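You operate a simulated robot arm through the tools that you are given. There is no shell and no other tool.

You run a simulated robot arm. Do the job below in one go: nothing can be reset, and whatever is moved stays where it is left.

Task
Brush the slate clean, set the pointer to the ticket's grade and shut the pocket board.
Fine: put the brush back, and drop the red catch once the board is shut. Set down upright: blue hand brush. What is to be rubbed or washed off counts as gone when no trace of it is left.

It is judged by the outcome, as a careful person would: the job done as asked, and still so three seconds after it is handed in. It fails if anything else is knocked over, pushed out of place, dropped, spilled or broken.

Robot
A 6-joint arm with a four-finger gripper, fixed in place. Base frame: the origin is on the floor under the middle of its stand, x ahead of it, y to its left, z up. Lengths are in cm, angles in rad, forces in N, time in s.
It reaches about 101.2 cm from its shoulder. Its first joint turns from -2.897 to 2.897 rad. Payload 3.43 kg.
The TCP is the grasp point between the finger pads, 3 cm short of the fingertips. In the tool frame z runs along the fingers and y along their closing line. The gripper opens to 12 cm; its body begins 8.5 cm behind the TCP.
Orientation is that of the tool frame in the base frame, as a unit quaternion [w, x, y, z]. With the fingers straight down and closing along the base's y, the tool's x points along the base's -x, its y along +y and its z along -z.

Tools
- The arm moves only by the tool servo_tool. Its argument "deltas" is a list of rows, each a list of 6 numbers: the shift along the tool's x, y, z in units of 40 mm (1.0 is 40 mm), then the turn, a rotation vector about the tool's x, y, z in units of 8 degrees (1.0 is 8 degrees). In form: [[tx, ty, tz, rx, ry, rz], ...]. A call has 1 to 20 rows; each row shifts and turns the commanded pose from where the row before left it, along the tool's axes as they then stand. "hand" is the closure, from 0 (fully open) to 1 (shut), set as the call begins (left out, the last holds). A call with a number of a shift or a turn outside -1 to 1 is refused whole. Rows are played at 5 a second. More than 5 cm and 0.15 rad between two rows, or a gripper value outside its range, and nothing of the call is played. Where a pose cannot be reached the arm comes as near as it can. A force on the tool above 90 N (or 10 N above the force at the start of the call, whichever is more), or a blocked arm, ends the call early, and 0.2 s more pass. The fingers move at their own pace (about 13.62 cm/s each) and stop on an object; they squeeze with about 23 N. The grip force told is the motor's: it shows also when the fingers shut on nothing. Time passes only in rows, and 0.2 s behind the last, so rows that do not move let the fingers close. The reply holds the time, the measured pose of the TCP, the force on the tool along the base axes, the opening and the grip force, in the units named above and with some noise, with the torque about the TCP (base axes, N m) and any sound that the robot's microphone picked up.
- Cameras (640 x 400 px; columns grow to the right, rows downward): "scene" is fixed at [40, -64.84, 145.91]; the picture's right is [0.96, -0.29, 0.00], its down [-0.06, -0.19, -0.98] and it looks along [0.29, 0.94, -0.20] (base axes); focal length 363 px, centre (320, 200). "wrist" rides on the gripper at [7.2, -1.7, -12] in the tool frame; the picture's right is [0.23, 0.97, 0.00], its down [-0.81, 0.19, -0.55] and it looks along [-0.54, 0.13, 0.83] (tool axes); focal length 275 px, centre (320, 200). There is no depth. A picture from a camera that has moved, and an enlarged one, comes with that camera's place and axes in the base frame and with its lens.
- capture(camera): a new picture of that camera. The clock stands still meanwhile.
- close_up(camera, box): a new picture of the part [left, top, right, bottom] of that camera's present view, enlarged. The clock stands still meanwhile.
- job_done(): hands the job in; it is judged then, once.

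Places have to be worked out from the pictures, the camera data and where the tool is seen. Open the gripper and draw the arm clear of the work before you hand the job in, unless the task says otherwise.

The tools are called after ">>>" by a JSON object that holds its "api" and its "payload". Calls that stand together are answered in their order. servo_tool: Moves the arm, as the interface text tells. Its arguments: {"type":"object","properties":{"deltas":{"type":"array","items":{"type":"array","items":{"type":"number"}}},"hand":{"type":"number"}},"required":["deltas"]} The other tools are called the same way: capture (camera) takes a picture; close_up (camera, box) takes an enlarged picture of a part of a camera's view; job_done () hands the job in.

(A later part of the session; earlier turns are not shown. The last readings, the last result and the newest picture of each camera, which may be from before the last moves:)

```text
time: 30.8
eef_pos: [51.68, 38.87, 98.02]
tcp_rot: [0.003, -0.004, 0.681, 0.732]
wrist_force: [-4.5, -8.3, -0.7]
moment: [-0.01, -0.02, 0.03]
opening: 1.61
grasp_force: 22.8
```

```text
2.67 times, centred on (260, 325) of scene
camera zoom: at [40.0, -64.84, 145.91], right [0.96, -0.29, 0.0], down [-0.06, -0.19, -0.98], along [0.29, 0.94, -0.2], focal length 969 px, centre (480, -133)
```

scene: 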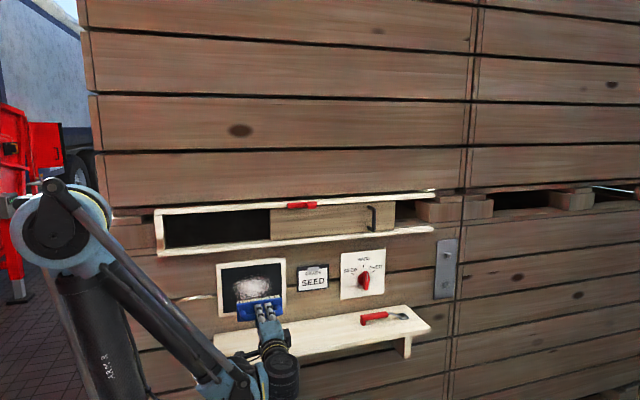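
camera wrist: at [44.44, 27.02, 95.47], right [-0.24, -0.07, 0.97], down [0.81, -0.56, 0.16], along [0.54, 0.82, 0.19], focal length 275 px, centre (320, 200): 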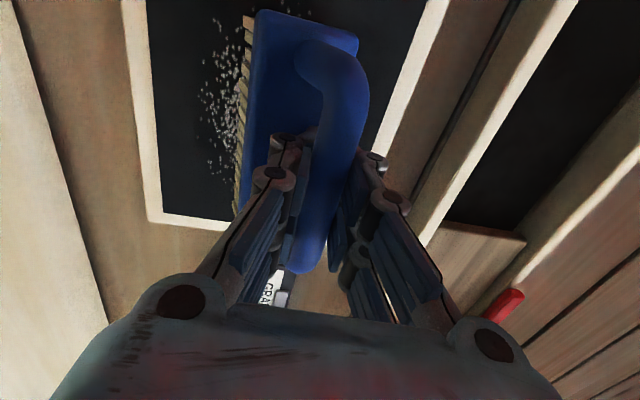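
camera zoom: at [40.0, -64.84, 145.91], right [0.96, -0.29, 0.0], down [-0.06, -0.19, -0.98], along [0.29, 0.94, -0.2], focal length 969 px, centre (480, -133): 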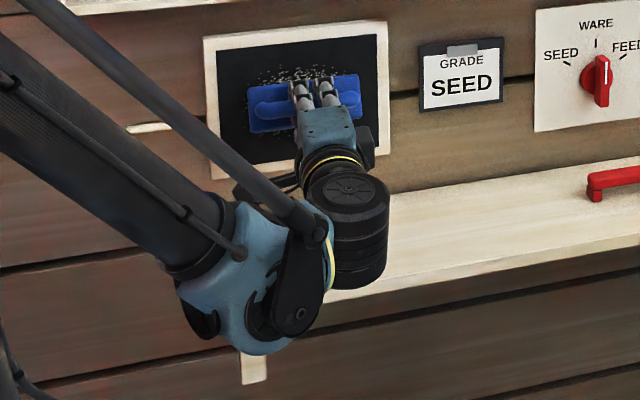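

The brush tilts a little in the grip when it's dragged upward, and specks remain above it near the top of the smear. I'll go up about 1.6 cm and make sideways strokes there.

>>> {"api": "servo_tool", "payload": {"deltas": [[0, 0.2, 0.014, 0, 0, 0], [-0.2, 0.2, 0.014, 0, 0, 0], [-0.3, 0, 0, 0, 0, 0], [0.3, 0, 0, 0, 0, 0], [0.3, 0, 0, 0, 0, 0], [0.3, 0, 0, 0, 0, 0], [0.2, 0, 0, 0, 0, 0], [-0.3, 0, 0, 0, 0, 0], [-0.3, 0, 0, 0, 0, 0], [0, 0, 0, 0, 0, 0]]}}

>>> {"api": "capture", "payload": {"camera": "wrist"}}

>>> {"api": "close_up", "payload": {"camera": "scene", "box": [210, 250, 300, 320]}}

```text
time: 33.0
eef_pos: [51.67, 38.61, 99.44]
tcp_rot: [0.004, -0.004, 0.682, 0.732]
wrist_force: [0.6, -0.1, -1.1]
moment: [-0.07, -0.01, -0.02]
opening: 1.58
grasp_force: 23.2
```

```text
taken
camera wrist: at [44.51, 26.82, 96.94], right [-0.24, -0.07, 0.97], down [0.81, -0.57, 0.16], along [0.54, 0.82, 0.19], focal length 275 px, centre (320, 200)
```

wrist: 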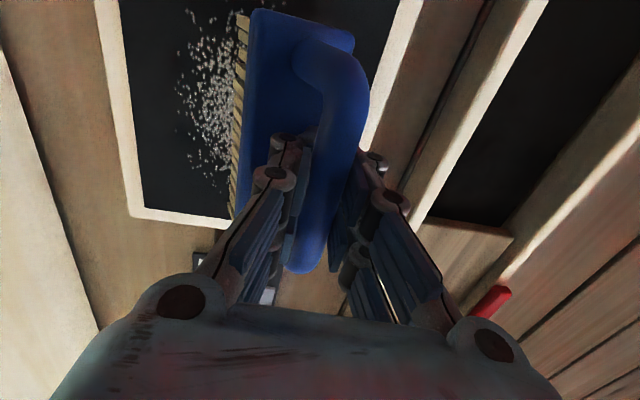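

```text
5.71 times, centred on (255, 285) of scene
camera zoom: at [40.0, -64.84, 145.91], right [0.96, -0.29, 0.0], down [-0.06, -0.19, -0.98], along [0.29, 0.94, -0.2], focal length 2076 px, centre (691, -286)
```

zoom: 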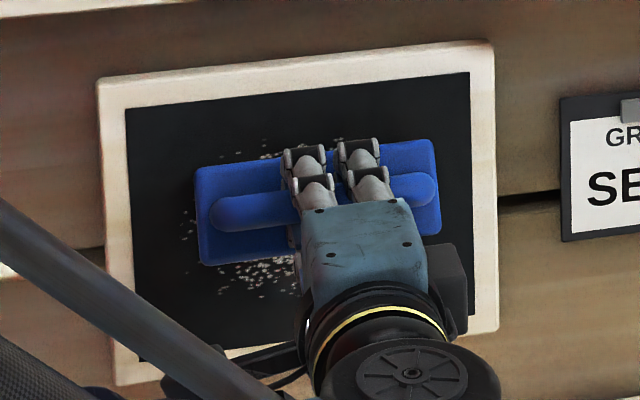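

Contact force is back to about zero with the brush tilted, and marks remain. I'll back off a few cm to inspect the slate and the brush's attitude.

>>> {"api": "servo_tool", "payload": {"deltas": [[0, 0, -0.4, 0, 0, 0], [0, -0.3, -0.5, 0, 0, 0], [0, -0.3, -0.5, 0, 0, 0], [0, 0, 0, 0, 0, 0]]}}

>>> {"api": "capture", "payload": {"camera": "wrist"}}

>>> {"api": "close_up", "payload": {"camera": "scene", "box": [210, 250, 300, 320]}}

```text
time: 34.0
eef_pos: [51.85, 33.41, 96.79]
tcp_rot: [0.003, -0.004, 0.682, 0.732]
wrist_force: [0.3, -0.7, -1.4]
moment: [-0.03, -0.02, 0.02]
opening: 1.58
grasp_force: 22.6
```

```text
taken
camera wrist: at [44.55, 21.55, 94.22], right [-0.24, -0.07, 0.97], down [0.81, -0.56, 0.16], along [0.54, 0.82, 0.19], focal length 275 px, centre (320, 200)
```

wrist: 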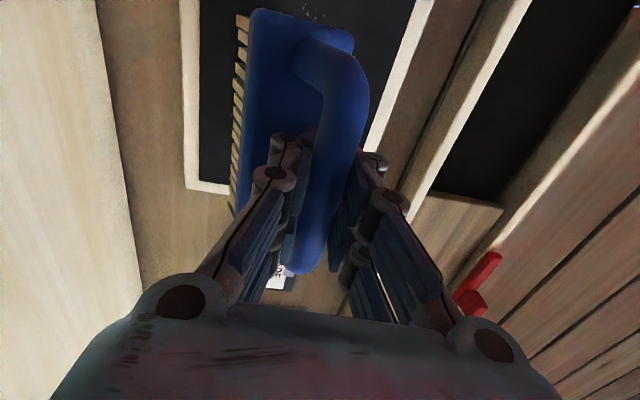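

```text
5.71 times, centred on (255, 285) of scene
camera zoom: at [40.0, -64.84, 145.91], right [0.96, -0.29, 0.0], down [-0.06, -0.19, -0.98], along [0.29, 0.94, -0.2], focal length 2076 px, centre (691, -286)
```

zoom: 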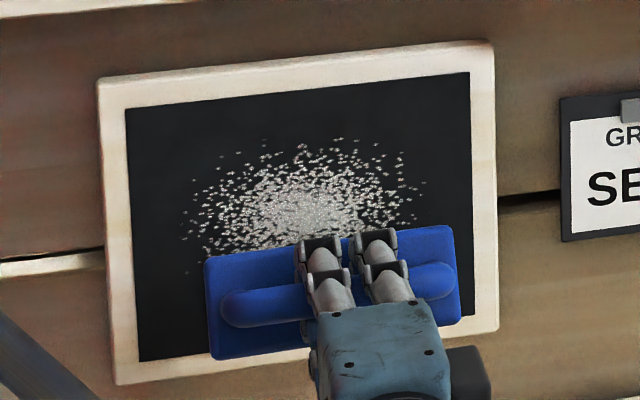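

The smear has faded but is still there, so it takes repeated rubbing. The brush has tipped about 20° in the fingers, bristles downward. I'll touch near the top again and drag down to square it up.

>>> {"api": "servo_tool", "payload": {"deltas": [[0, 0.15, 0.4, 0, 0, 0], [0, 0.15, 0.4, 0, 0, 0], [0, 0.03, 0.4, 0, 0, 0], [0, 0, 0.1, 0, 0, 0], [0, 0, 0, 0, 0, 0]]}}

>>> {"api": "servo_tool", "payload": {"deltas": [[0, 0, 0.05, 0, 0, 0], [0, 0, 0, 0, 0, 0]]}}

```text
time: 35.2
eef_pos: [51.55, 38.49, 98.44]
tcp_rot: [0.004, -0.003, 0.681, 0.732]
wrist_force: [-0.8, 0.1, -1.5]
moment: [-0.05, -0.02, -0.02]
opening: 1.57
grasp_force: 23.1
```

```text
time: 35.8
eef_pos: [51.59, 38.7, 98.46]
tcp_rot: [0.004, -0.004, 0.681, 0.732]
wrist_force: [0.0, 0.7, -1.8]
moment: [-0.05, 0.04, 0.01]
opening: 1.57
grasp_force: 22.3
```

>>> {"api": "servo_tool", "payload": {"deltas": [[0, 0, 0.06, 0, 0, 0], [0, 0, 0, 0, 0, 0]]}}

>>> {"api": "servo_tool", "payload": {"deltas": [[0, 0, 0.06, 0, 0, 0], [0, 0, 0, 0, 0, 0]]}}

```text
time: 36.4
eef_pos: [51.73, 38.8, 98.54]
tcp_rot: [0.004, -0.004, 0.681, 0.732]
wrist_force: [0.1, 0.4, -2.3]
moment: [-0.03, 0.05, -0.02]
opening: 1.58
grasp_force: 22.6
```

```text
time: 37.0
eef_pos: [51.58, 39.05, 98.51]
tcp_rot: [0.004, -0.004, 0.682, 0.732]
wrist_force: [-0.5, -21.0, 2.5]
moment: [-0.03, 0.02, 0.01]
opening: 1.58
grasp_force: 23.0
```

Contact is firm at y≈39.05 (21 N). I'll ease off slightly and drag down about 3 cm to bring the brush square.

>>> {"api": "servo_tool", "payload": {"deltas": [[0, 0, -0.04, 0, 0, 0], [0, -0.2, -0.014, 0, 0, 0], [0, -0.2, -0.02, 0, 0, 0], [0, -0.2, -0.02, 0, 0, 0], [0, -0.2, -0.02, 0, 0, 0], [0, 0, 0, 0, 0, 0]]}}

>>> {"api": "capture", "payload": {"camera": "wrist"}}

```text
time: 38.4
eef_pos: [51.69, 38.91, 95.09]
tcp_rot: [0.003, -0.003, 0.681, 0.732]
wrist_force: [-0.4, 0.4, -1.2]
moment: [-0.04, 0.01, -0.02]
opening: 1.56
grasp_force: 22.7
```

```text
taken
camera wrist: at [44.51, 27.15, 92.68], right [-0.24, -0.07, 0.97], down [0.81, -0.57, 0.16], along [0.54, 0.82, 0.19], focal length 275 px, centre (320, 200)
```

wrist: 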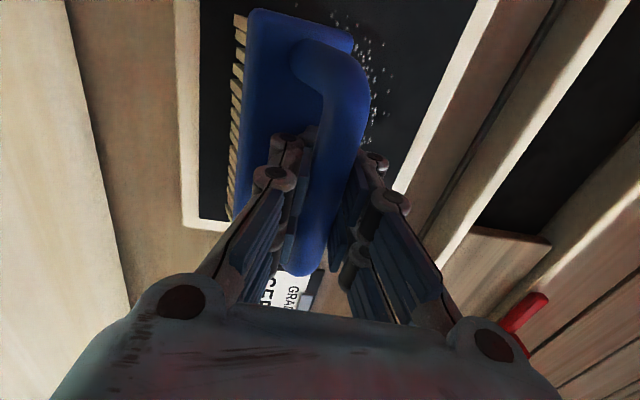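

There was no contact on that drag; I over-compensated and moved off the slate. The brush is still tipped about 21°. I'll press in again here and drag straight down with the right compensation.

>>> {"api": "servo_tool", "payload": {"deltas": [[0, 0, 0.04, 0, 0, 0], [0, 0, 0, 0, 0, 0]]}}

>>> {"api": "servo_tool", "payload": {"deltas": [[0, 0, 0.04, 0, 0, 0], [0, 0, 0, 0, 0, 0]]}}

```text
time: 39.0
eef_pos: [51.78, 39.02, 95.4]
tcp_rot: [0.005, -0.003, 0.681, 0.732]
wrist_force: [0.0, -7.0, -0.8]
moment: [-0.09, -0.05, -0.04]
opening: 1.57
grasp_force: 23.2
```

```text
time: 39.6
eef_pos: [51.74, 39.04, 95.28]
tcp_rot: [0.004, -0.004, 0.681, 0.732]
wrist_force: [-3.2, -21.0, 2.5]
moment: [-0.02, 0.02, -0.06]
opening: 1.59
grasp_force: 22.2
```

>>> {"api": "servo_tool", "payload": {"deltas": [[0, -0.2, -0.012, 0, 0, 0], [0, -0.2, -0.012, 0, 0, 0], [0, -0.2, -0.012, 0, 0, 0], [0, -0.2, -0.012, 0, 0, 0], [0, 0, 0, 0, 0, 0]]}}

>>> {"api": "capture", "payload": {"camera": "wrist"}}

```text
time: 40.8
eef_pos: [51.81, 39.29, 92.15]
tcp_rot: [0.003, -0.004, 0.683, 0.731]
wrist_force: [0.9, -5.2, 0.6]
moment: [0.04, -0.01, -0.1]
opening: 1.59
grasp_force: 22.6
```

```text
taken
camera wrist: at [44.59, 27.38, 89.65], right [-0.24, -0.07, 0.97], down [0.81, -0.57, 0.16], along [0.54, 0.82, 0.19], focal length 275 px, centre (320, 200)
```

wrist: 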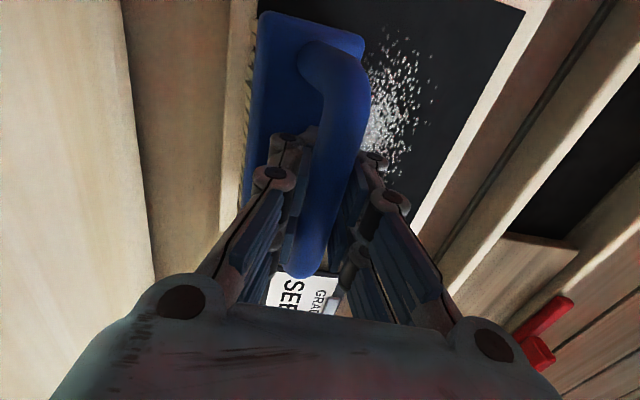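

The brush is still about 15° bristles-down. I'll back off slightly and rotate the tool 15° so the bristles sit flat, then use sideways strokes only.

>>> {"api": "servo_tool", "payload": {"deltas": [[0, 0, -0.4, 0, 0, 0], [0, 0.1, 0, -0.65, 0, 0], [0, 0.1, 0, -0.65, 0, 0], [0, 0, 0, -0.6, 0, 0], [0, 0, 0, 0, 0, 0]]}}

>>> {"api": "capture", "payload": {"camera": "wrist"}}

>>> {"api": "close_up", "payload": {"camera": "scene", "box": [210, 250, 300, 320]}}

>>> {"api": "capture", "payload": {"camera": "scene"}}

```text
time: 42.0
eef_pos: [52.27, 37.78, 95.28]
tcp_rot: [0.003, -0.005, 0.579, 0.815]
wrist_force: [-0.3, 0.0, -2.1]
moment: [-0.06, 0.0, 0.04]
opening: 1.58
grasp_force: 22.7
out of reach, approached as far as the arm can: row 3, 4
```

```text
taken
camera wrist: at [45.07, 27.1, 89.76], right [-0.24, -0.32, 0.92], down [0.81, -0.58, 0.01], along [0.53, 0.75, 0.4], focal length 275 px, centre (320, 200)
```

wrist: 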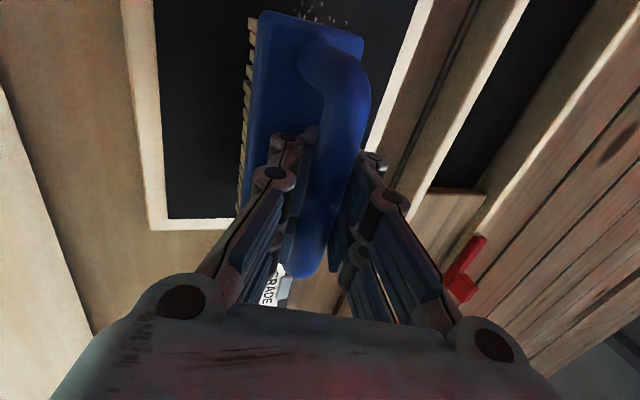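

```text
5.71 times, centred on (255, 285) of scene
camera zoom: at [40.0, -64.84, 145.91], right [0.96, -0.29, 0.0], down [-0.06, -0.19, -0.98], along [0.29, 0.94, -0.2], focal length 2076 px, centre (691, -286)
```

zoom: 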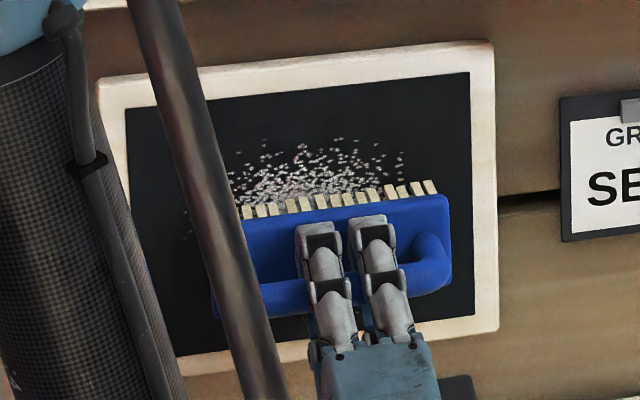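

```text
taken
```

scene: 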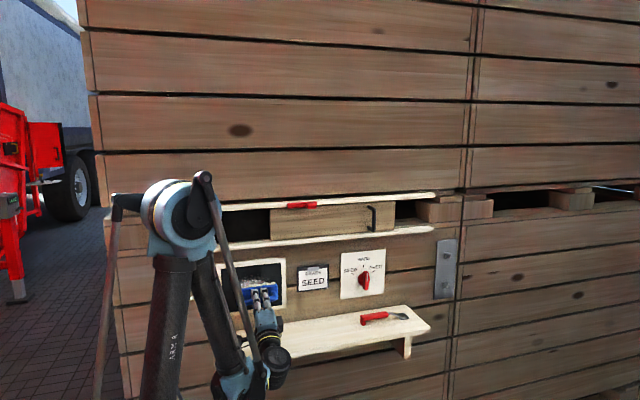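

The arm can't quite reach that tipped pose here, so I won't use it. Instead I'll set the brush down on the shelf so it levels itself, then re-grip deeper. First I'm retreating from the slate.

>>> {"api": "servo_tool", "payload": {"deltas": [[0, 0.1, -0.4, 0, 0, 0], [0, 0.2, -0.45, 0, 0, 0], [0, 0.2, -0.45, 0, 0, 0], [0, 0.2, -0.45, 0.5, 0, 0], [0, 0.2, -0.45, 0.8, 0, 0], [0, 0, 0, 0, 0, 0]]}}

>>> {"api": "capture", "payload": {"camera": "scene"}}

>>> {"api": "close_up", "payload": {"camera": "scene", "box": [210, 250, 300, 320]}}

```text
time: 43.4
eef_pos: [52.08, 28.28, 96.18]
tcp_rot: [0.003, -0.004, 0.651, 0.759]
wrist_force: [-0.1, 0.1, -1.2]
moment: [-0.06, -0.01, 0.01]
opening: 1.57
grasp_force: 22.8
out of reach, approached as far as the arm can: row 1
```

```text
taken
```

scene: 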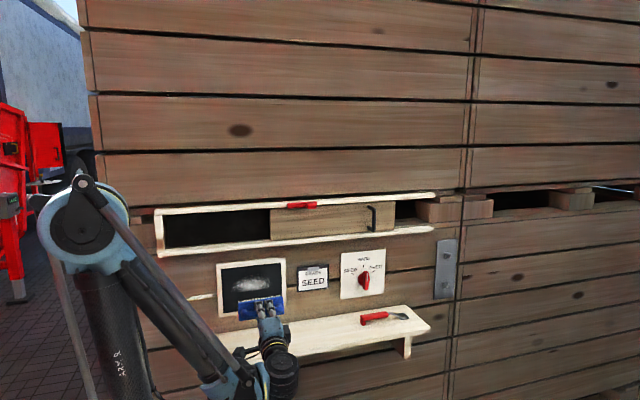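

```text
5.71 times, centred on (255, 285) of scene
camera zoom: at [40.0, -64.84, 145.91], right [0.96, -0.29, 0.0], down [-0.06, -0.19, -0.98], along [0.29, 0.94, -0.2], focal length 2076 px, centre (691, -286)
```

zoom: 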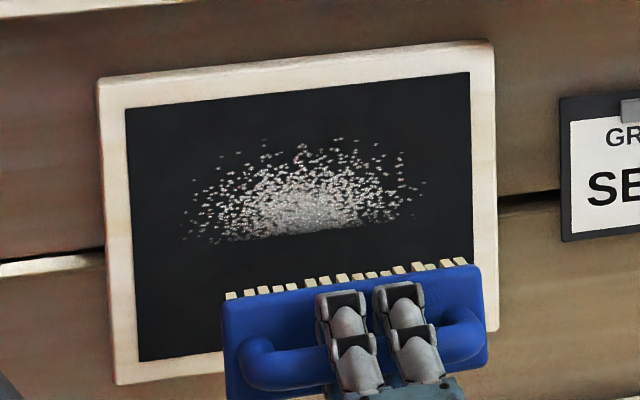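

That downward drag at about 20 N worked well: everything below z≈93.5 is clean, and the band from about 93.5 to 99.5 remains. I'll carry on with firm downward drags from above the band, which also squares the brush.

>>> {"api": "servo_tool", "payload": {"deltas": [[0, 0, 0, 0.59, 0, 0], [0.017, 0.15, 0.39, 0, 0, 0], [0.017, 0.15, 0.39, 0, 0, 0], [0.017, 0.15, 0.39, 0, 0, 0], [0.017, 0.15, 0.39, 0, 0, 0], [0.017, 0.15, 0.39, 0, 0, 0], [0.017, 0.12, 0.39, 0, 0, 0], [0, 0, 0, 0, 0, 0]]}}

>>> {"api": "capture", "payload": {"camera": "wrist"}}

```text
time: 45.2
eef_pos: [51.7, 37.55, 100.46]
tcp_rot: [0.004, -0.004, 0.682, 0.731]
wrist_force: [0.6, 0.2, -0.9]
moment: [-0.01, 0.02, -0.03]
opening: 1.58
grasp_force: 22.9
```

```text
taken
camera wrist: at [44.49, 25.67, 97.85], right [-0.24, -0.07, 0.97], down [0.81, -0.57, 0.16], along [0.54, 0.82, 0.19], focal length 275 px, centre (320, 200)
```

wrist: 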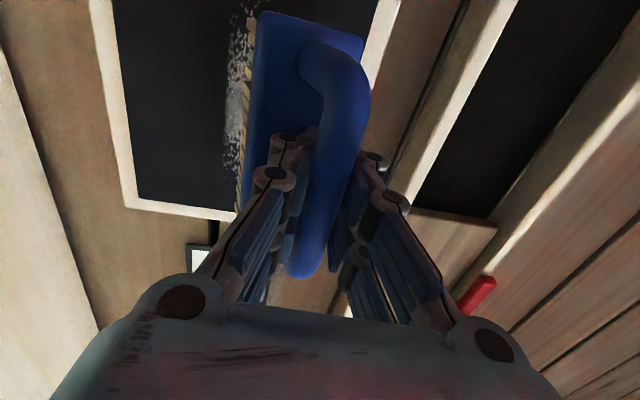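

I'm positioned above the remaining band, so now I press in gradually.

>>> {"api": "servo_tool", "payload": {"deltas": [[0, 0, 0.15, 0, 0, 0], [0, 0, 0.15, 0, 0, 0], [0, 0, 0, 0, 0, 0]]}}

>>> {"api": "servo_tool", "payload": {"deltas": [[0, 0, 0.06, 0, 0, 0], [0, 0, 0, 0, 0, 0]]}}

>>> {"api": "servo_tool", "payload": {"deltas": [[0, 0, 0.05, 0, 0, 0], [0, 0, 0, 0, 0, 0]]}}

```text
time: 46.0
eef_pos: [51.74, 38.56, 100.39]
tcp_rot: [0.004, -0.003, 0.681, 0.732]
wrist_force: [-0.4, 0.1, -1.5]
moment: [-0.02, 0.0, -0.04]
opening: 1.59
grasp_force: 22.9
```

```text
time: 46.6
eef_pos: [51.68, 38.87, 100.43]
tcp_rot: [0.003, -0.004, 0.681, 0.732]
wrist_force: [-0.6, -0.5, -2.2]
moment: [-0.04, 0.01, -0.03]
opening: 1.53
grasp_force: 22.8
```

```text
time: 47.2
eef_pos: [51.74, 39.08, 100.48]
tcp_rot: [0.004, -0.003, 0.681, 0.732]
wrist_force: [0.1, -0.5, -1.4]
moment: [-0.05, 0.0, 0.0]
opening: 1.56
grasp_force: 23.4
```

>>> {"api": "servo_tool", "payload": {"deltas": [[0, 0, 0.05, 0, 0, 0], [0, 0, 0, 0, 0, 0]]}}

>>> {"api": "servo_tool", "payload": {"deltas": [[0, 0, 0.04, 0, 0, 0], [0, 0, 0, 0, 0, 0]]}}

```text
time: 47.8
eef_pos: [51.73, 39.14, 100.43]
tcp_rot: [0.003, -0.004, 0.682, 0.732]
wrist_force: [-0.7, -5.3, -0.6]
moment: [-0.03, 0.01, -0.21]
opening: 1.53
grasp_force: 23.5
```

```text
time: 48.4
eef_pos: [51.69, 39.19, 100.55]
tcp_rot: [0.004, -0.004, 0.68, 0.733]
wrist_force: [-7.2, -31.5, -0.2]
moment: [-0.06, 0.02, -0.08]
opening: 1.55
grasp_force: 23.5
```

It's pressing with about 31 N. I'll drag down 4 cm at constant depth and check.

>>> {"api": "servo_tool", "payload": {"deltas": [[0, -0.2, -0.014, 0, 0, 0], [0, -0.2, -0.014, 0, 0, 0], [0, -0.2, -0.01, 0, 0, 0], [0, -0.2, -0.01, 0, 0, 0], [0, -0.2, -0.01, 0, 0, 0], [0, 0, 0, 0, 0, 0]]}}

```text
time: 49.8
eef_pos: [51.9, 39.41, 96.51]
tcp_rot: [0.003, -0.004, 0.68, 0.733]
wrist_force: [-0.4, -20.5, 7.5]
moment: [0.65, 0.02, -0.04]
opening: 1.56
grasp_force: 23.5
```

There's still 20 N of pressure with about 7 N of drag. I'll continue down through the rest of the band.

>>> {"api": "servo_tool", "payload": {"deltas": [[0, -0.2, -0.014, 0, 0, 0], [0, -0.2, -0.012, 0, 0, 0], [0, -0.2, -0.01, 0, 0, 0], [0, -0.2, -0.01, 0, 0, 0], [0, -0.15, -0.01, 0, 0, 0], [0, 0, 0, 0, 0, 0]]}}

>>> {"api": "capture", "payload": {"camera": "wrist"}}

>>> {"api": "close_up", "payload": {"camera": "scene", "box": [210, 250, 300, 320]}}

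```text
time: 51.2
eef_pos: [51.86, 39.41, 92.68]
tcp_rot: [0.003, -0.004, 0.681, 0.732]
wrist_force: [2.6, -18.8, 3.9]
moment: [0.5, 0.1, 0.02]
opening: 1.58
grasp_force: 23.2
```

```text
taken
camera wrist: at [44.73, 27.61, 90.08], right [-0.24, -0.07, 0.97], down [0.81, -0.57, 0.16], along [0.54, 0.82, 0.19], focal length 275 px, centre (320, 200)
```

wrist: 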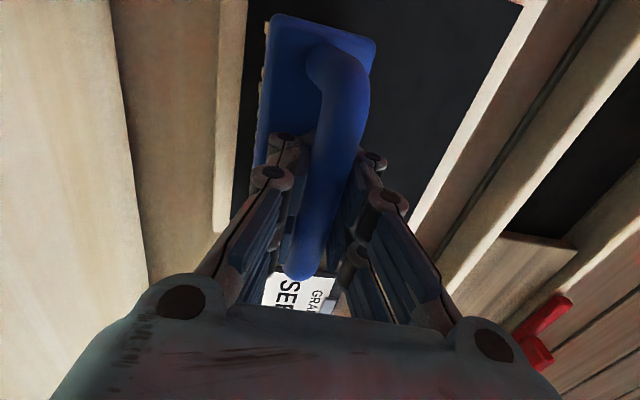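

```text
5.71 times, centred on (255, 285) of scene
camera zoom: at [40.0, -64.84, 145.91], right [0.96, -0.29, 0.0], down [-0.06, -0.19, -0.98], along [0.29, 0.94, -0.2], focal length 2076 px, centre (691, -286)
```

zoom: 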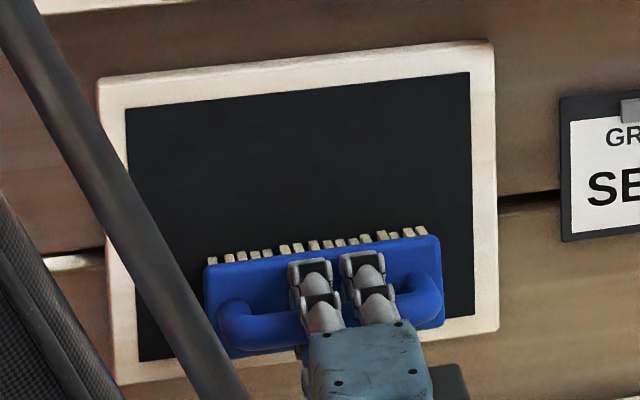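

The slate looks clean above the brush and the brush has nearly squared up. I'll back off and inspect the whole slate closely.

>>> {"api": "servo_tool", "payload": {"deltas": [[0, 0, -0.2, 0, 0, 0], [0, 0.1, -0.4, 0, 0, 0], [0, 0.2, -0.5, 0, 0, 0], [0, 0.2, -0.5, 0, 0, 0], [0, 0.2, -0.5, 0, 0, 0], [0, 0.2, -0.5, 0, 0, 0], [0, 0.1, -0.5, 0, 0, 0], [0, 0, 0, 0, 0, 0]]}}

>>> {"api": "close_up", "payload": {"camera": "scene", "box": [210, 250, 300, 320]}}

>>> {"api": "capture", "payload": {"camera": "wrist"}}

>>> {"api": "capture", "payload": {"camera": "scene"}}

```text
time: 53.0
eef_pos: [51.71, 27.04, 95.93]
tcp_rot: [0.003, -0.004, 0.681, 0.732]
wrist_force: [0.5, 0.1, -2.0]
moment: [-0.06, -0.01, 0.04]
opening: 1.58
grasp_force: 23.0
```

```text
5.71 times, centred on (255, 285) of scene
camera zoom: at [40.0, -64.84, 145.91], right [0.96, -0.29, 0.0], down [-0.06, -0.19, -0.98], along [0.29, 0.94, -0.2], focal length 2076 px, centre (691, -286)
```

zoom: 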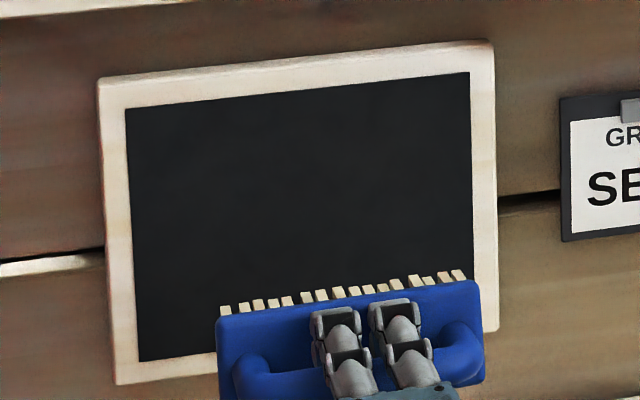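

```text
taken
camera wrist: at [44.61, 15.24, 93.34], right [-0.24, -0.07, 0.97], down [0.81, -0.57, 0.16], along [0.54, 0.82, 0.19], focal length 275 px, centre (320, 200)
```

wrist: 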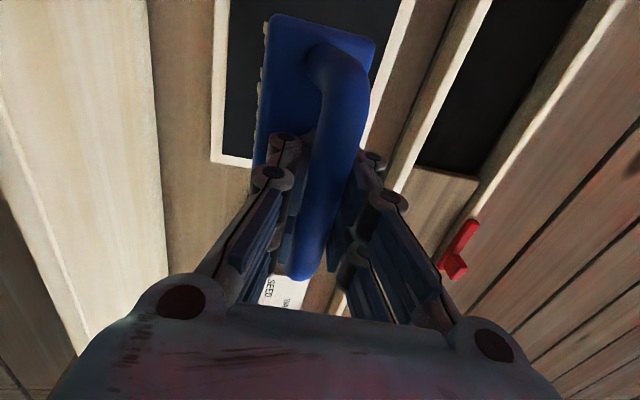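

```text
taken
```

scene: 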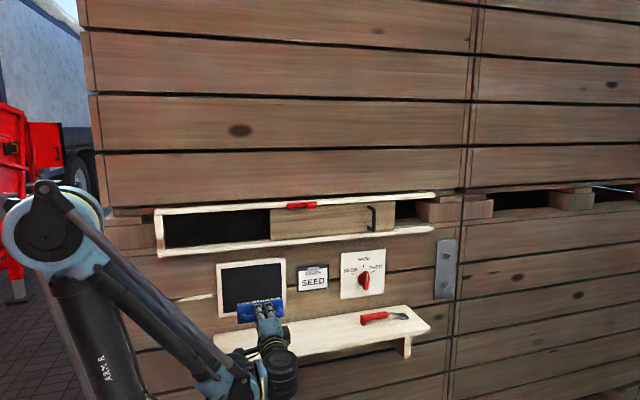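

The visible slate is clean. Now I'll turn the brush back upright at a 10.5° tool tilt, since it sits about 10° off the tool axis, so it can go back on the shelf.

>>> {"api": "servo_tool", "payload": {"deltas": [[0, 0, 0, 0.6, 0, 0], [0, 0, 0, 0.8, 0, 0], [0, 0, 0, 0.8, 0, 0], [0, 0, 0, 0.8, 0, 0], [0, 0, 0, 0.8, 0, 0], [0, 0, 0, 0.8, 0, 0], [0, 0, 0, 0.8, 0, 0], [0, 0, 0, 0.8, 0, 0], [0, 0, 0, 0.8, 0, 0], [0, 0, 0, 0.8, 0, 0], [0, 0, 0, 0.8, 0, 0], [0, 0, 0, 0.8, 0, 0], [0, 0, 0, 0.8, 0, 0], [0, 0, 0, 0.25, 0, 0], [0, 0, 0, 0, 0, 0]]}}

>>> {"api": "close_up", "payload": {"camera": "scene", "box": [200, 240, 320, 360]}}

>>> {"api": "capture", "payload": {"camera": "wrist"}}

```text
time: 56.2
eef_pos: [51.89, 26.79, 95.9]
tcp_rot: [0.006, -0.001, 0.996, 0.091]
wrist_force: [0.6, -0.2, -1.2]
moment: [0.0, 0.04, -0.01]
opening: 1.54
grasp_force: 22.9
```

```text
3.33 times, centred on (260, 300) of scene
camera zoom: at [40.0, -64.84, 145.91], right [0.96, -0.29, 0.0], down [-0.06, -0.19, -0.98], along [0.29, 0.94, -0.2], focal length 1211 px, centre (520, -133)
```

zoom: 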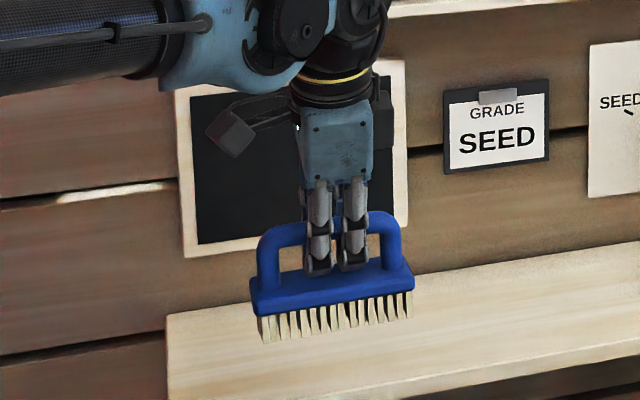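

```text
taken
camera wrist: at [44.61, 23.03, 107.38], right [-0.23, 0.96, 0.17], down [0.8, 0.09, 0.59], along [0.55, 0.28, -0.79], focal length 275 px, centre (320, 200)
```

wrist: 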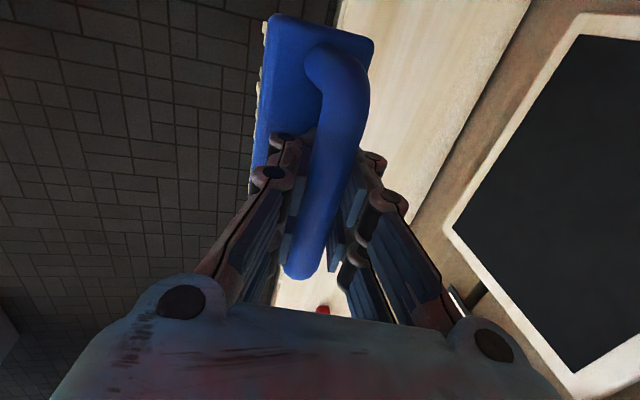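

From here the wrist camera sees most of the slate. I'll enlarge that part to look for faint traces before putting the brush down.

>>> {"api": "close_up", "payload": {"camera": "wrist", "box": [440, 20, 640, 380]}}

>>> {"api": "close_up", "payload": {"camera": "scene", "box": [216, 258, 262, 318]}}

>>> {"api": "close_up", "payload": {"camera": "scene", "box": [240, 300, 300, 350]}}

```text
1.11 times, centred on (540, 200) of wrist
camera zoom: at [44.61, 23.03, 107.38], right [-0.23, 0.96, 0.17], down [0.8, 0.09, 0.59], along [0.55, 0.28, -0.79], focal length 306 px, centre (76, 200)
```

zoom: 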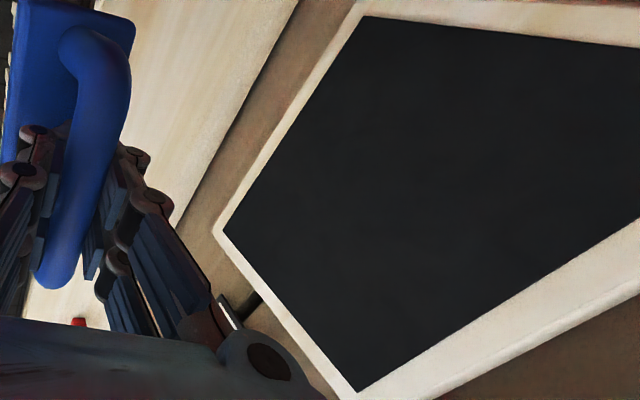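

```text
6.67 times, centred on (239, 288) of scene
camera zoom: at [40.0, -64.84, 145.91], right [0.96, -0.29, 0.0], down [-0.06, -0.19, -0.98], along [0.29, 0.94, -0.2], focal length 2421 px, centre (860, -387)
```

zoom: 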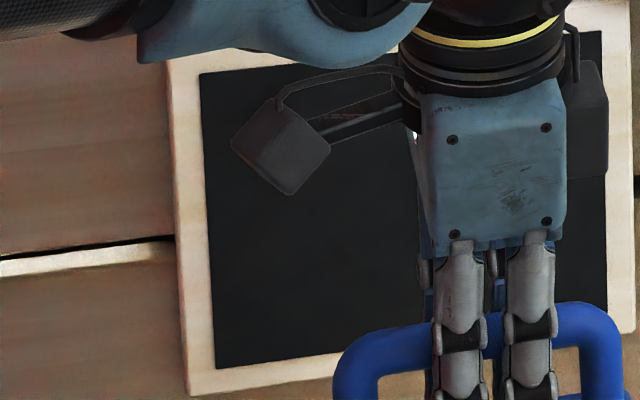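

```text
8.00 times, centred on (270, 325) of scene
camera zoom: at [40.0, -64.84, 145.91], right [0.96, -0.29, 0.0], down [-0.06, -0.19, -0.98], along [0.29, 0.94, -0.2], focal length 2906 px, centre (720, -800)
```

zoom: 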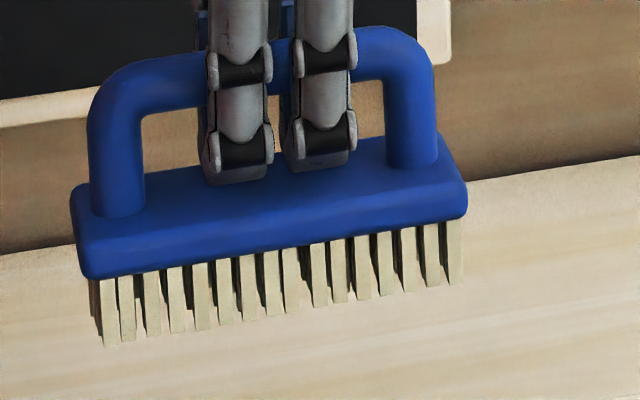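

The slate is fully clean. Now I'll carry the brush over its place on the shelf, to about (55.4, 38.2).

>>> {"api": "servo_tool", "payload": {"deltas": [[-0.146, 0.415, 0.3, 0, 0, 0], [-0.146, 0.415, 0.35, 0, 0, 0], [-0.146, 0.415, 0.37, 0, 0, 0], [-0.146, 0.415, 0.37, 0, 0, 0], [-0.146, 0.415, 0.37, 0, 0, 0], [-0.146, 0.415, 0.37, 0, 0, 0], [0, 0, 0, 0, 0, 0]]}}

>>> {"api": "close_up", "payload": {"camera": "scene", "box": [200, 240, 320, 360]}}

```text
time: 57.8
eef_pos: [55.54, 37.94, 89.35]
tcp_rot: [0.005, 0.0, 0.996, 0.091]
wrist_force: [0.3, 0.3, -1.2]
moment: [0.02, -0.01, -0.02]
opening: 1.55
grasp_force: 22.5
```

```text
3.33 times, centred on (260, 300) of scene
camera zoom: at [40.0, -64.84, 145.91], right [0.96, -0.29, 0.0], down [-0.06, -0.19, -0.98], along [0.29, 0.94, -0.2], focal length 1211 px, centre (520, -133)
```

zoom: 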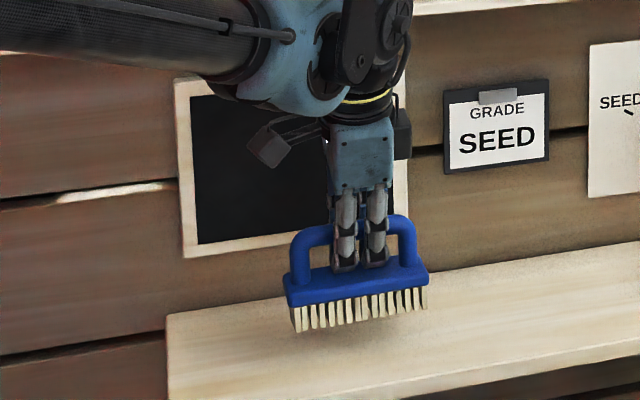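

It lines up with the original spot. I'll lower it straight down 2.4 cm, then in small steps until the shelf takes the weight.

>>> {"api": "servo_tool", "payload": {"deltas": [[0, -0.03, 0.2, 0, 0, 0], [0, -0.03, 0.2, 0, 0, 0], [0, -0.03, 0.2, 0, 0, 0], [0, 0, 0, 0, 0, 0]]}}

>>> {"api": "servo_tool", "payload": {"deltas": [[0, -0.01, 0.06, 0, 0, 0], [0, 0, 0, 0, 0, 0]]}}

>>> {"api": "close_up", "payload": {"camera": "scene", "box": [240, 300, 300, 350]}}

```text
time: 58.8
eef_pos: [55.6, 38.19, 87.0]
tcp_rot: [0.005, 0.0, 0.996, 0.092]
wrist_force: [-0.2, -1.0, -1.2]
moment: [0.01, -0.01, -0.03]
opening: 1.57
grasp_force: 22.9
```

```text
time: 59.4
eef_pos: [55.58, 38.34, 86.77]
tcp_rot: [0.005, 0.0, 0.996, 0.091]
wrist_force: [0.1, -0.3, -0.8]
moment: [0.03, 0.01, 0.03]
opening: 1.54
grasp_force: 22.8
```

```text
8.00 times, centred on (270, 325) of scene
camera zoom: at [40.0, -64.84, 145.91], right [0.96, -0.29, 0.0], down [-0.06, -0.19, -0.98], along [0.29, 0.94, -0.2], focal length 2906 px, centre (720, -800)
```

zoom: 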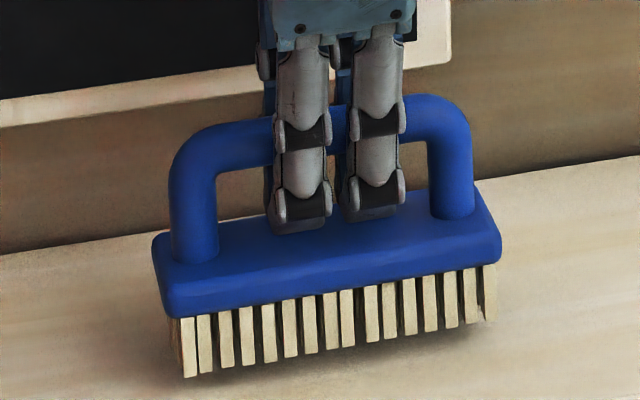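

The bristles are still a few millimetres above the shelf, so I'll keep lowering in small steps.

>>> {"api": "servo_tool", "payload": {"deltas": [[0, -0.01, 0.06, 0, 0, 0], [0, 0, 0, 0, 0, 0]]}}

>>> {"api": "servo_tool", "payload": {"deltas": [[0, -0.01, 0.06, 0, 0, 0], [0, 0, 0, 0, 0, 0]]}}

>>> {"api": "servo_tool", "payload": {"deltas": [[0, -0.01, 0.04, 0, 0, 0], [0, 0, 0, 0, 0, 0]]}}

```text
time: 60.0
eef_pos: [55.53, 38.15, 86.5]
tcp_rot: [0.005, -0.001, 0.996, 0.091]
wrist_force: [1.0, 0.6, -0.9]
moment: [0.0, -0.02, 0.02]
opening: 1.56
grasp_force: 23.0
```

```text
time: 60.6
eef_pos: [55.48, 38.26, 86.19]
tcp_rot: [0.006, 0.0, 0.996, 0.093]
wrist_force: [-0.6, -0.7, 4.3]
moment: [0.01, 0.25, 0.08]
opening: 1.56
grasp_force: 23.1
```

```text
time: 61.2
eef_pos: [55.53, 38.31, 86.2]
tcp_rot: [0.005, 0.0, 0.996, 0.093]
wrist_force: [6.0, -4.8, 25.5]
moment: [0.04, 0.09, -0.04]
opening: 1.56
grasp_force: 22.9
```

The brush is on the shelf, pressed with about 25 N. I'll ease off slightly and open the fingers only a little to release the bar.

>>> {"api": "servo_tool", "payload": {"deltas": [[0, 0, -0.04, 0, 0, 0], [0, 0, 0, 0, 0, 0]]}}

>>> {"api": "servo_tool", "payload": {"deltas": [[0, 0, 0, 0, 0, 0], [0, 0, 0, 0, 0, 0]], "hand": 0.77}}

>>> {"api": "close_up", "payload": {"camera": "scene", "box": [240, 300, 300, 350]}}

>>> {"api": "capture", "payload": {"camera": "wrist"}}

```text
time: 61.8
eef_pos: [55.35, 38.16, 86.25]
tcp_rot: [0.005, -0.001, 0.996, 0.092]
wrist_force: [0.0, -0.4, -2.1]
moment: [0.03, 0.01, 0.01]
opening: 1.57
grasp_force: 22.5
```

```text
time: 62.4
eef_pos: [55.47, 38.24, 86.33]
tcp_rot: [0.005, 0.0, 0.996, 0.091]
wrist_force: [-0.6, -1.6, 4.6]
moment: [-0.02, 0.05, -0.01]
opening: 3.13
grasp_force: 0.5
```

```text
8.00 times, centred on (270, 325) of scene
camera zoom: at [40.0, -64.84, 145.91], right [0.96, -0.29, 0.0], down [-0.06, -0.19, -0.98], along [0.29, 0.94, -0.2], focal length 2906 px, centre (720, -800)
```

zoom: 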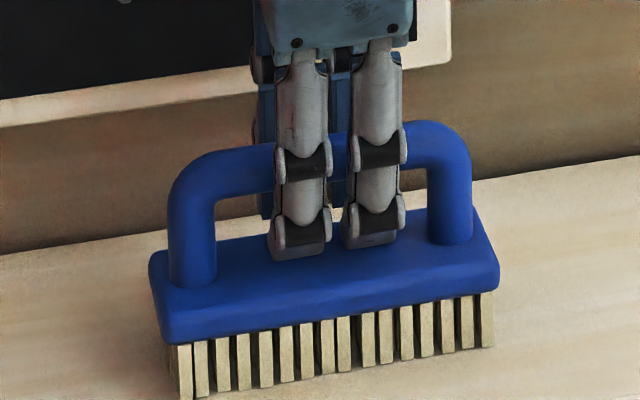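

```text
taken
camera wrist: at [48.1, 34.46, 97.8], right [-0.23, 0.96, 0.18], down [0.8, 0.09, 0.59], along [0.55, 0.28, -0.79], focal length 275 px, centre (320, 200)
```

wrist: 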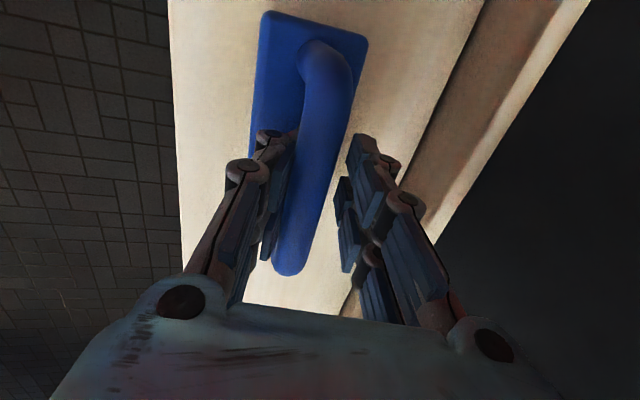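

The brush stands upright with the bar free between the fingers. I'll withdraw straight back along the tool axis so the bar isn't dragged.

>>> {"api": "servo_tool", "payload": {"deltas": [[0, 0, -0.2, 0, 0, 0], [0, 0, -0.3, 0, 0, 0], [0, 0, -0.4, 0, 0, 0], [0, 0, -0.5, 0, 0, 0], [0, 0, -0.5, 0, 0, 0], [0, 0, -0.5, 0, 0, 0], [0, 0, 0, 0, 0, 0]]}}

>>> {"api": "capture", "payload": {"camera": "scene"}}

>>> {"api": "close_up", "payload": {"camera": "scene", "box": [200, 240, 320, 360]}}

```text
time: 64.0
eef_pos: [55.33, 36.42, 95.57]
tcp_rot: [0.005, 0.0, 0.996, 0.092]
wrist_force: [1.3, 0.1, -0.5]
moment: [0.01, -0.04, -0.02]
opening: 2.73
grasp_force: 0.1
```

```text
taken
```

scene: 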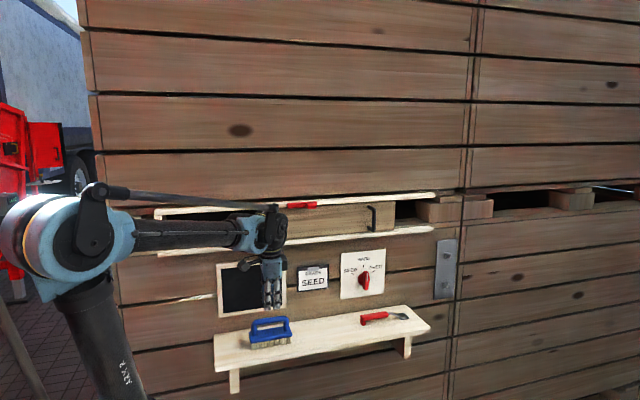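

```text
3.33 times, centred on (260, 300) of scene
camera zoom: at [40.0, -64.84, 145.91], right [0.96, -0.29, 0.0], down [-0.06, -0.19, -0.98], along [0.29, 0.94, -0.2], focal length 1211 px, centre (520, -133)
```

zoom: 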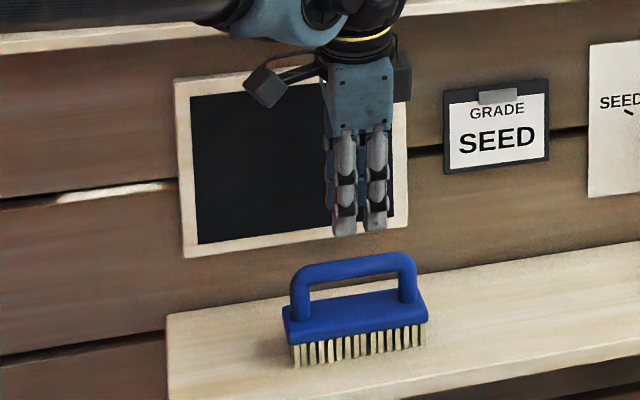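

The brush is back, upright, in its place. The knob and board handle are far out at x≈90, near the limit of reach, so I'll look at the whole arm to judge its geometry.

>>> {"api": "close_up", "payload": {"camera": "scene", "box": [0, 380, 640, 400]}}

>>> {"api": "close_up", "payload": {"camera": "scene", "box": [0, 0, 40, 400]}}

>>> {"api": "close_up", "payload": {"camera": "scene", "box": [335, 240, 395, 300]}}

>>> {"api": "close_up", "payload": {"camera": "scene", "box": [340, 190, 440, 250]}}

```text
1.00 times, centred on (320, 390) of scene (not enlarged: the box is as wide or as high as the picture)
camera zoom: at [40.0, -64.84, 145.91], right [0.96, -0.29, 0.0], down [-0.06, -0.19, -0.98], along [0.29, 0.94, -0.2], focal length 363 px, centre (320, 10)
```

zoom: 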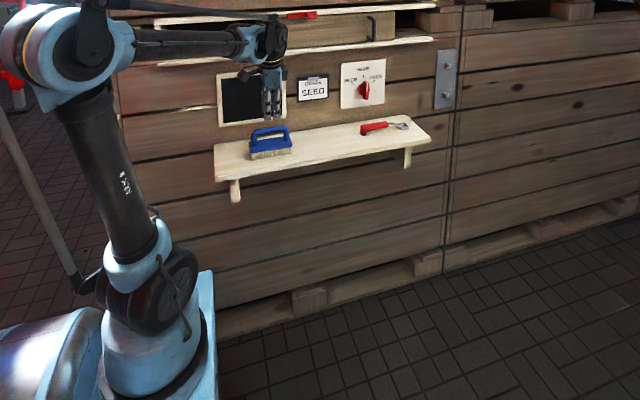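

```text
1.00 times, centred on (20, 200) of scene (not enlarged: the box is as wide or as high as the picture)
camera zoom: at [40.0, -64.84, 145.91], right [0.96, -0.29, 0.0], down [-0.06, -0.19, -0.98], along [0.29, 0.94, -0.2], focal length 363 px, centre (620, 200)
```

zoom: 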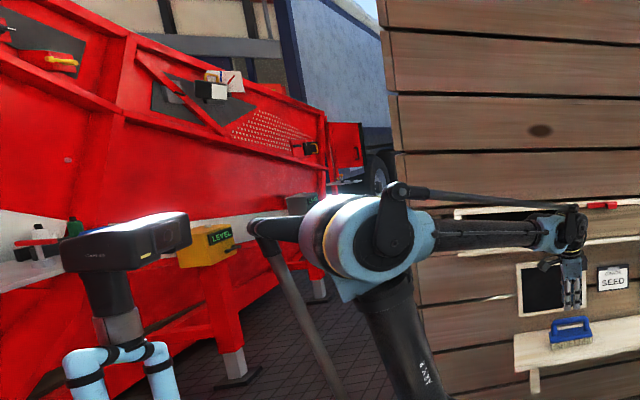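

```text
6.67 times, centred on (365, 270) of scene
camera zoom: at [40.0, -64.84, 145.91], right [0.96, -0.29, 0.0], down [-0.06, -0.19, -0.98], along [0.29, 0.94, -0.2], focal length 2421 px, centre (20, -267)
```

zoom: 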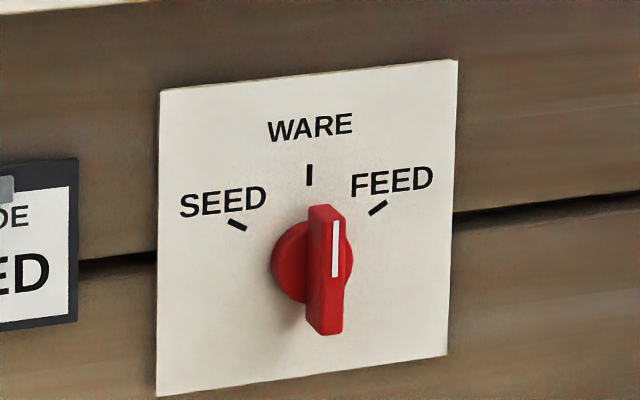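

```text
6.40 times, centred on (390, 220) of scene
camera zoom: at [40.0, -64.84, 145.91], right [0.96, -0.29, 0.0], down [-0.06, -0.19, -0.98], along [0.29, 0.94, -0.2], focal length 2324 px, centre (-128, 72)
```

zoom: 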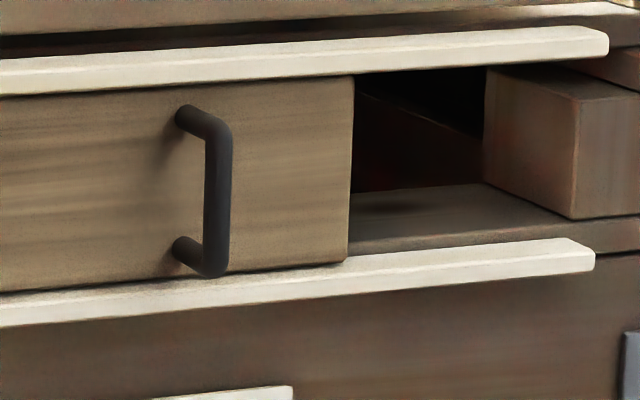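

The zoom shows the pointer now on WARE, with SEED about 60° to its left. Knob pivot is at about (90.2, 46, 93). The arm base sits well forward, so it looks reachable. I'll retreat from the shelf and turn the tool to face the wall.

>>> {"api": "servo_tool", "payload": {"deltas": [[0, -0.1, -0.4, 0, 0, 0], [-0.2, -0.5, -0.3, 0, 0, 0], [-0.2, -0.6, -0.3, 0, 0, 0], [-0.2, -0.6, -0.3, 0, 0, 0], [-0.2, -0.6, -0.2, 0, 0, 0], [-0.2, -0.6, -0.2, 0, 0, 0], [0, 0, 0, -0.9, 0, 0], [0, 0, 0, -0.9, 0, 0], [0, 0, 0, -0.9, 0, 0], [0, 0, 0, -0.9, 0, 0], [0, 0, 0, -0.9, 0, 0], [0, 0, 0, -0.9, 0, 0], [0, 0, 0, -0.9, 0, 0], [0, 0, 0, -0.9, 0, 0], [0, 0, 0, -0.9, 0, 0], [0, 0, 0, -0.9, 0, 0], [0, 0, 0, -0.9, 0, 0], [0, 0, 0, 0, 0, 0]], "hand": 0.5}}

>>> {"api": "capture", "payload": {"camera": "scene"}}

```text
time: 67.8
eef_pos: [59.3, 23.32, 100.13]
tcp_rot: [0.003, -0.004, 0.709, 0.706]
wrist_force: [-0.1, 0.1, 0.2]
moment: [-0.01, 0.0, -0.02]
opening: 5.99
grasp_force: 0.0
```

```text
taken
```

scene: 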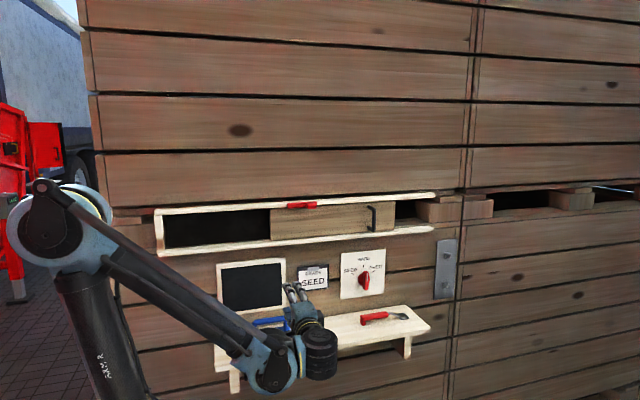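

The tool now faces the wall, and the slate is in full view and clean. Next I roll the tool +90° about its axis so the fingers close sideways on the vertical pointer bar.

>>> {"api": "servo_tool", "payload": {"deltas": [[0, 0, 0, 0, 0, 0.9], [0, 0, 0, 0, 0, 0.95], [0, 0, 0, 0, 0, 0.95], [0, 0, 0, 0, 0, 0.95], [0, 0, 0, 0, 0, 0.95], [0, 0, 0, 0, 0, 0.95], [0, 0, 0, 0, 0, 0.95], [0, 0, 0, 0, 0, 0.95], [0, 0, 0, 0, 0, 0.95], [0, 0, 0, 0, 0, 0.95], [0, 0, 0, 0, 0, 0.95], [0, 0, 0, 0, 0, 0.85], [0, 0, 0, 0, 0, 0]]}}

>>> {"api": "capture", "payload": {"camera": "wrist"}}

>>> {"api": "close_up", "payload": {"camera": "scene", "box": [205, 250, 305, 320]}}

```text
time: 70.6
eef_pos: [59.32, 23.47, 100.07]
tcp_rot: [-0.497, 0.499, 0.503, 0.501]
wrist_force: [-0.2, -0.4, 0.4]
moment: [-0.01, -0.02, 0.02]
opening: 6.03
grasp_force: 0.1
```

```text
taken
camera wrist: at [57.47, 11.58, 107.36], right [0.97, 0.0, 0.24], down [0.2, -0.56, -0.81], along [0.13, 0.83, -0.54], focal length 275 px, centre (320, 200)
```

wrist: 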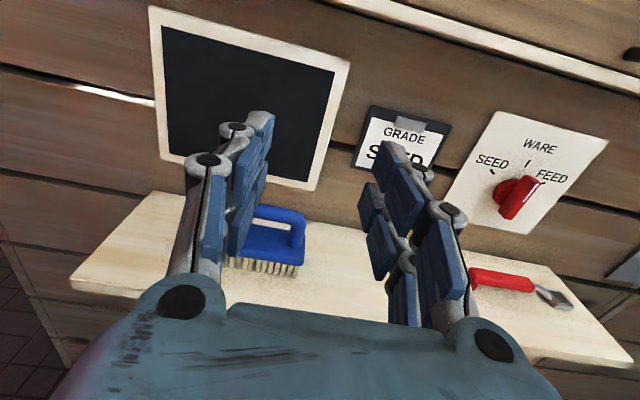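

```text
5.71 times, centred on (255, 285) of scene
camera zoom: at [40.0, -64.84, 145.91], right [0.96, -0.29, 0.0], down [-0.06, -0.19, -0.98], along [0.29, 0.94, -0.2], focal length 2076 px, centre (691, -286)
```

zoom: 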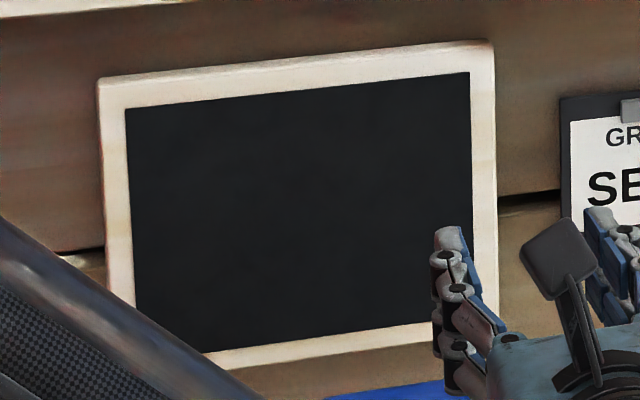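

The slate is entirely clean. Now I'll translate along the wall toward the knob, staying back at y≈27.

>>> {"api": "servo_tool", "payload": {"deltas": [[-0.1, 0.6, 0.1, 0, 0, 0], [-0.1, 0.75, 0.1, 0, 0, 0], [-0.1, 0.75, 0.1, 0, 0, 0], [-0.1, 0.75, 0.1, 0, 0, 0], [-0.1, 0.75, 0.1, 0, 0, 0], [-0.1, 0.75, 0.1, 0, 0, 0], [-0.1, 0.75, 0.1, 0, 0, 0], [-0.1, 0.75, 0.1, 0, 0, 0], [-0.1, 0.75, 0.1, 0, 0, 0], [0, 0, 0, 0, 0, 0]]}}

>>> {"api": "capture", "payload": {"camera": "wrist"}}

>>> {"api": "capture", "payload": {"camera": "scene"}}

```text
time: 72.8
eef_pos: [85.35, 27.04, 97.11]
tcp_rot: [-0.495, 0.499, 0.504, 0.502]
wrist_force: [0.2, 1.1, -0.7]
moment: [0.0, 0.03, 0.01]
opening: 5.98
grasp_force: 0.0
```

```text
taken
camera wrist: at [83.53, 15.3, 104.35], right [0.97, 0.0, 0.24], down [0.2, -0.56, -0.81], along [0.13, 0.83, -0.54], focal length 275 px, centre (320, 200)
```

wrist: 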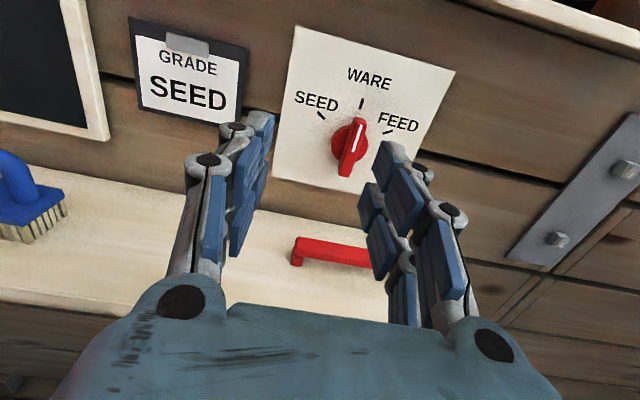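

```text
taken
```

scene: 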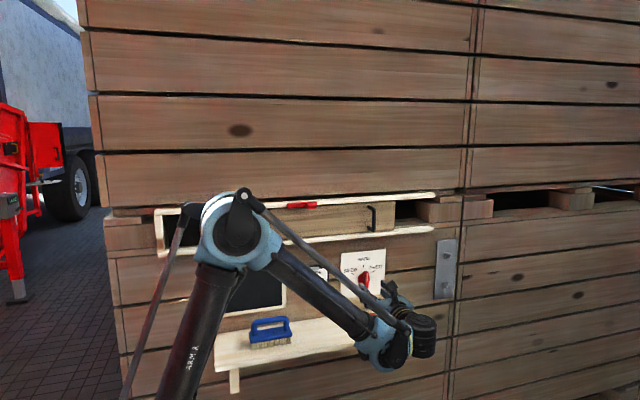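

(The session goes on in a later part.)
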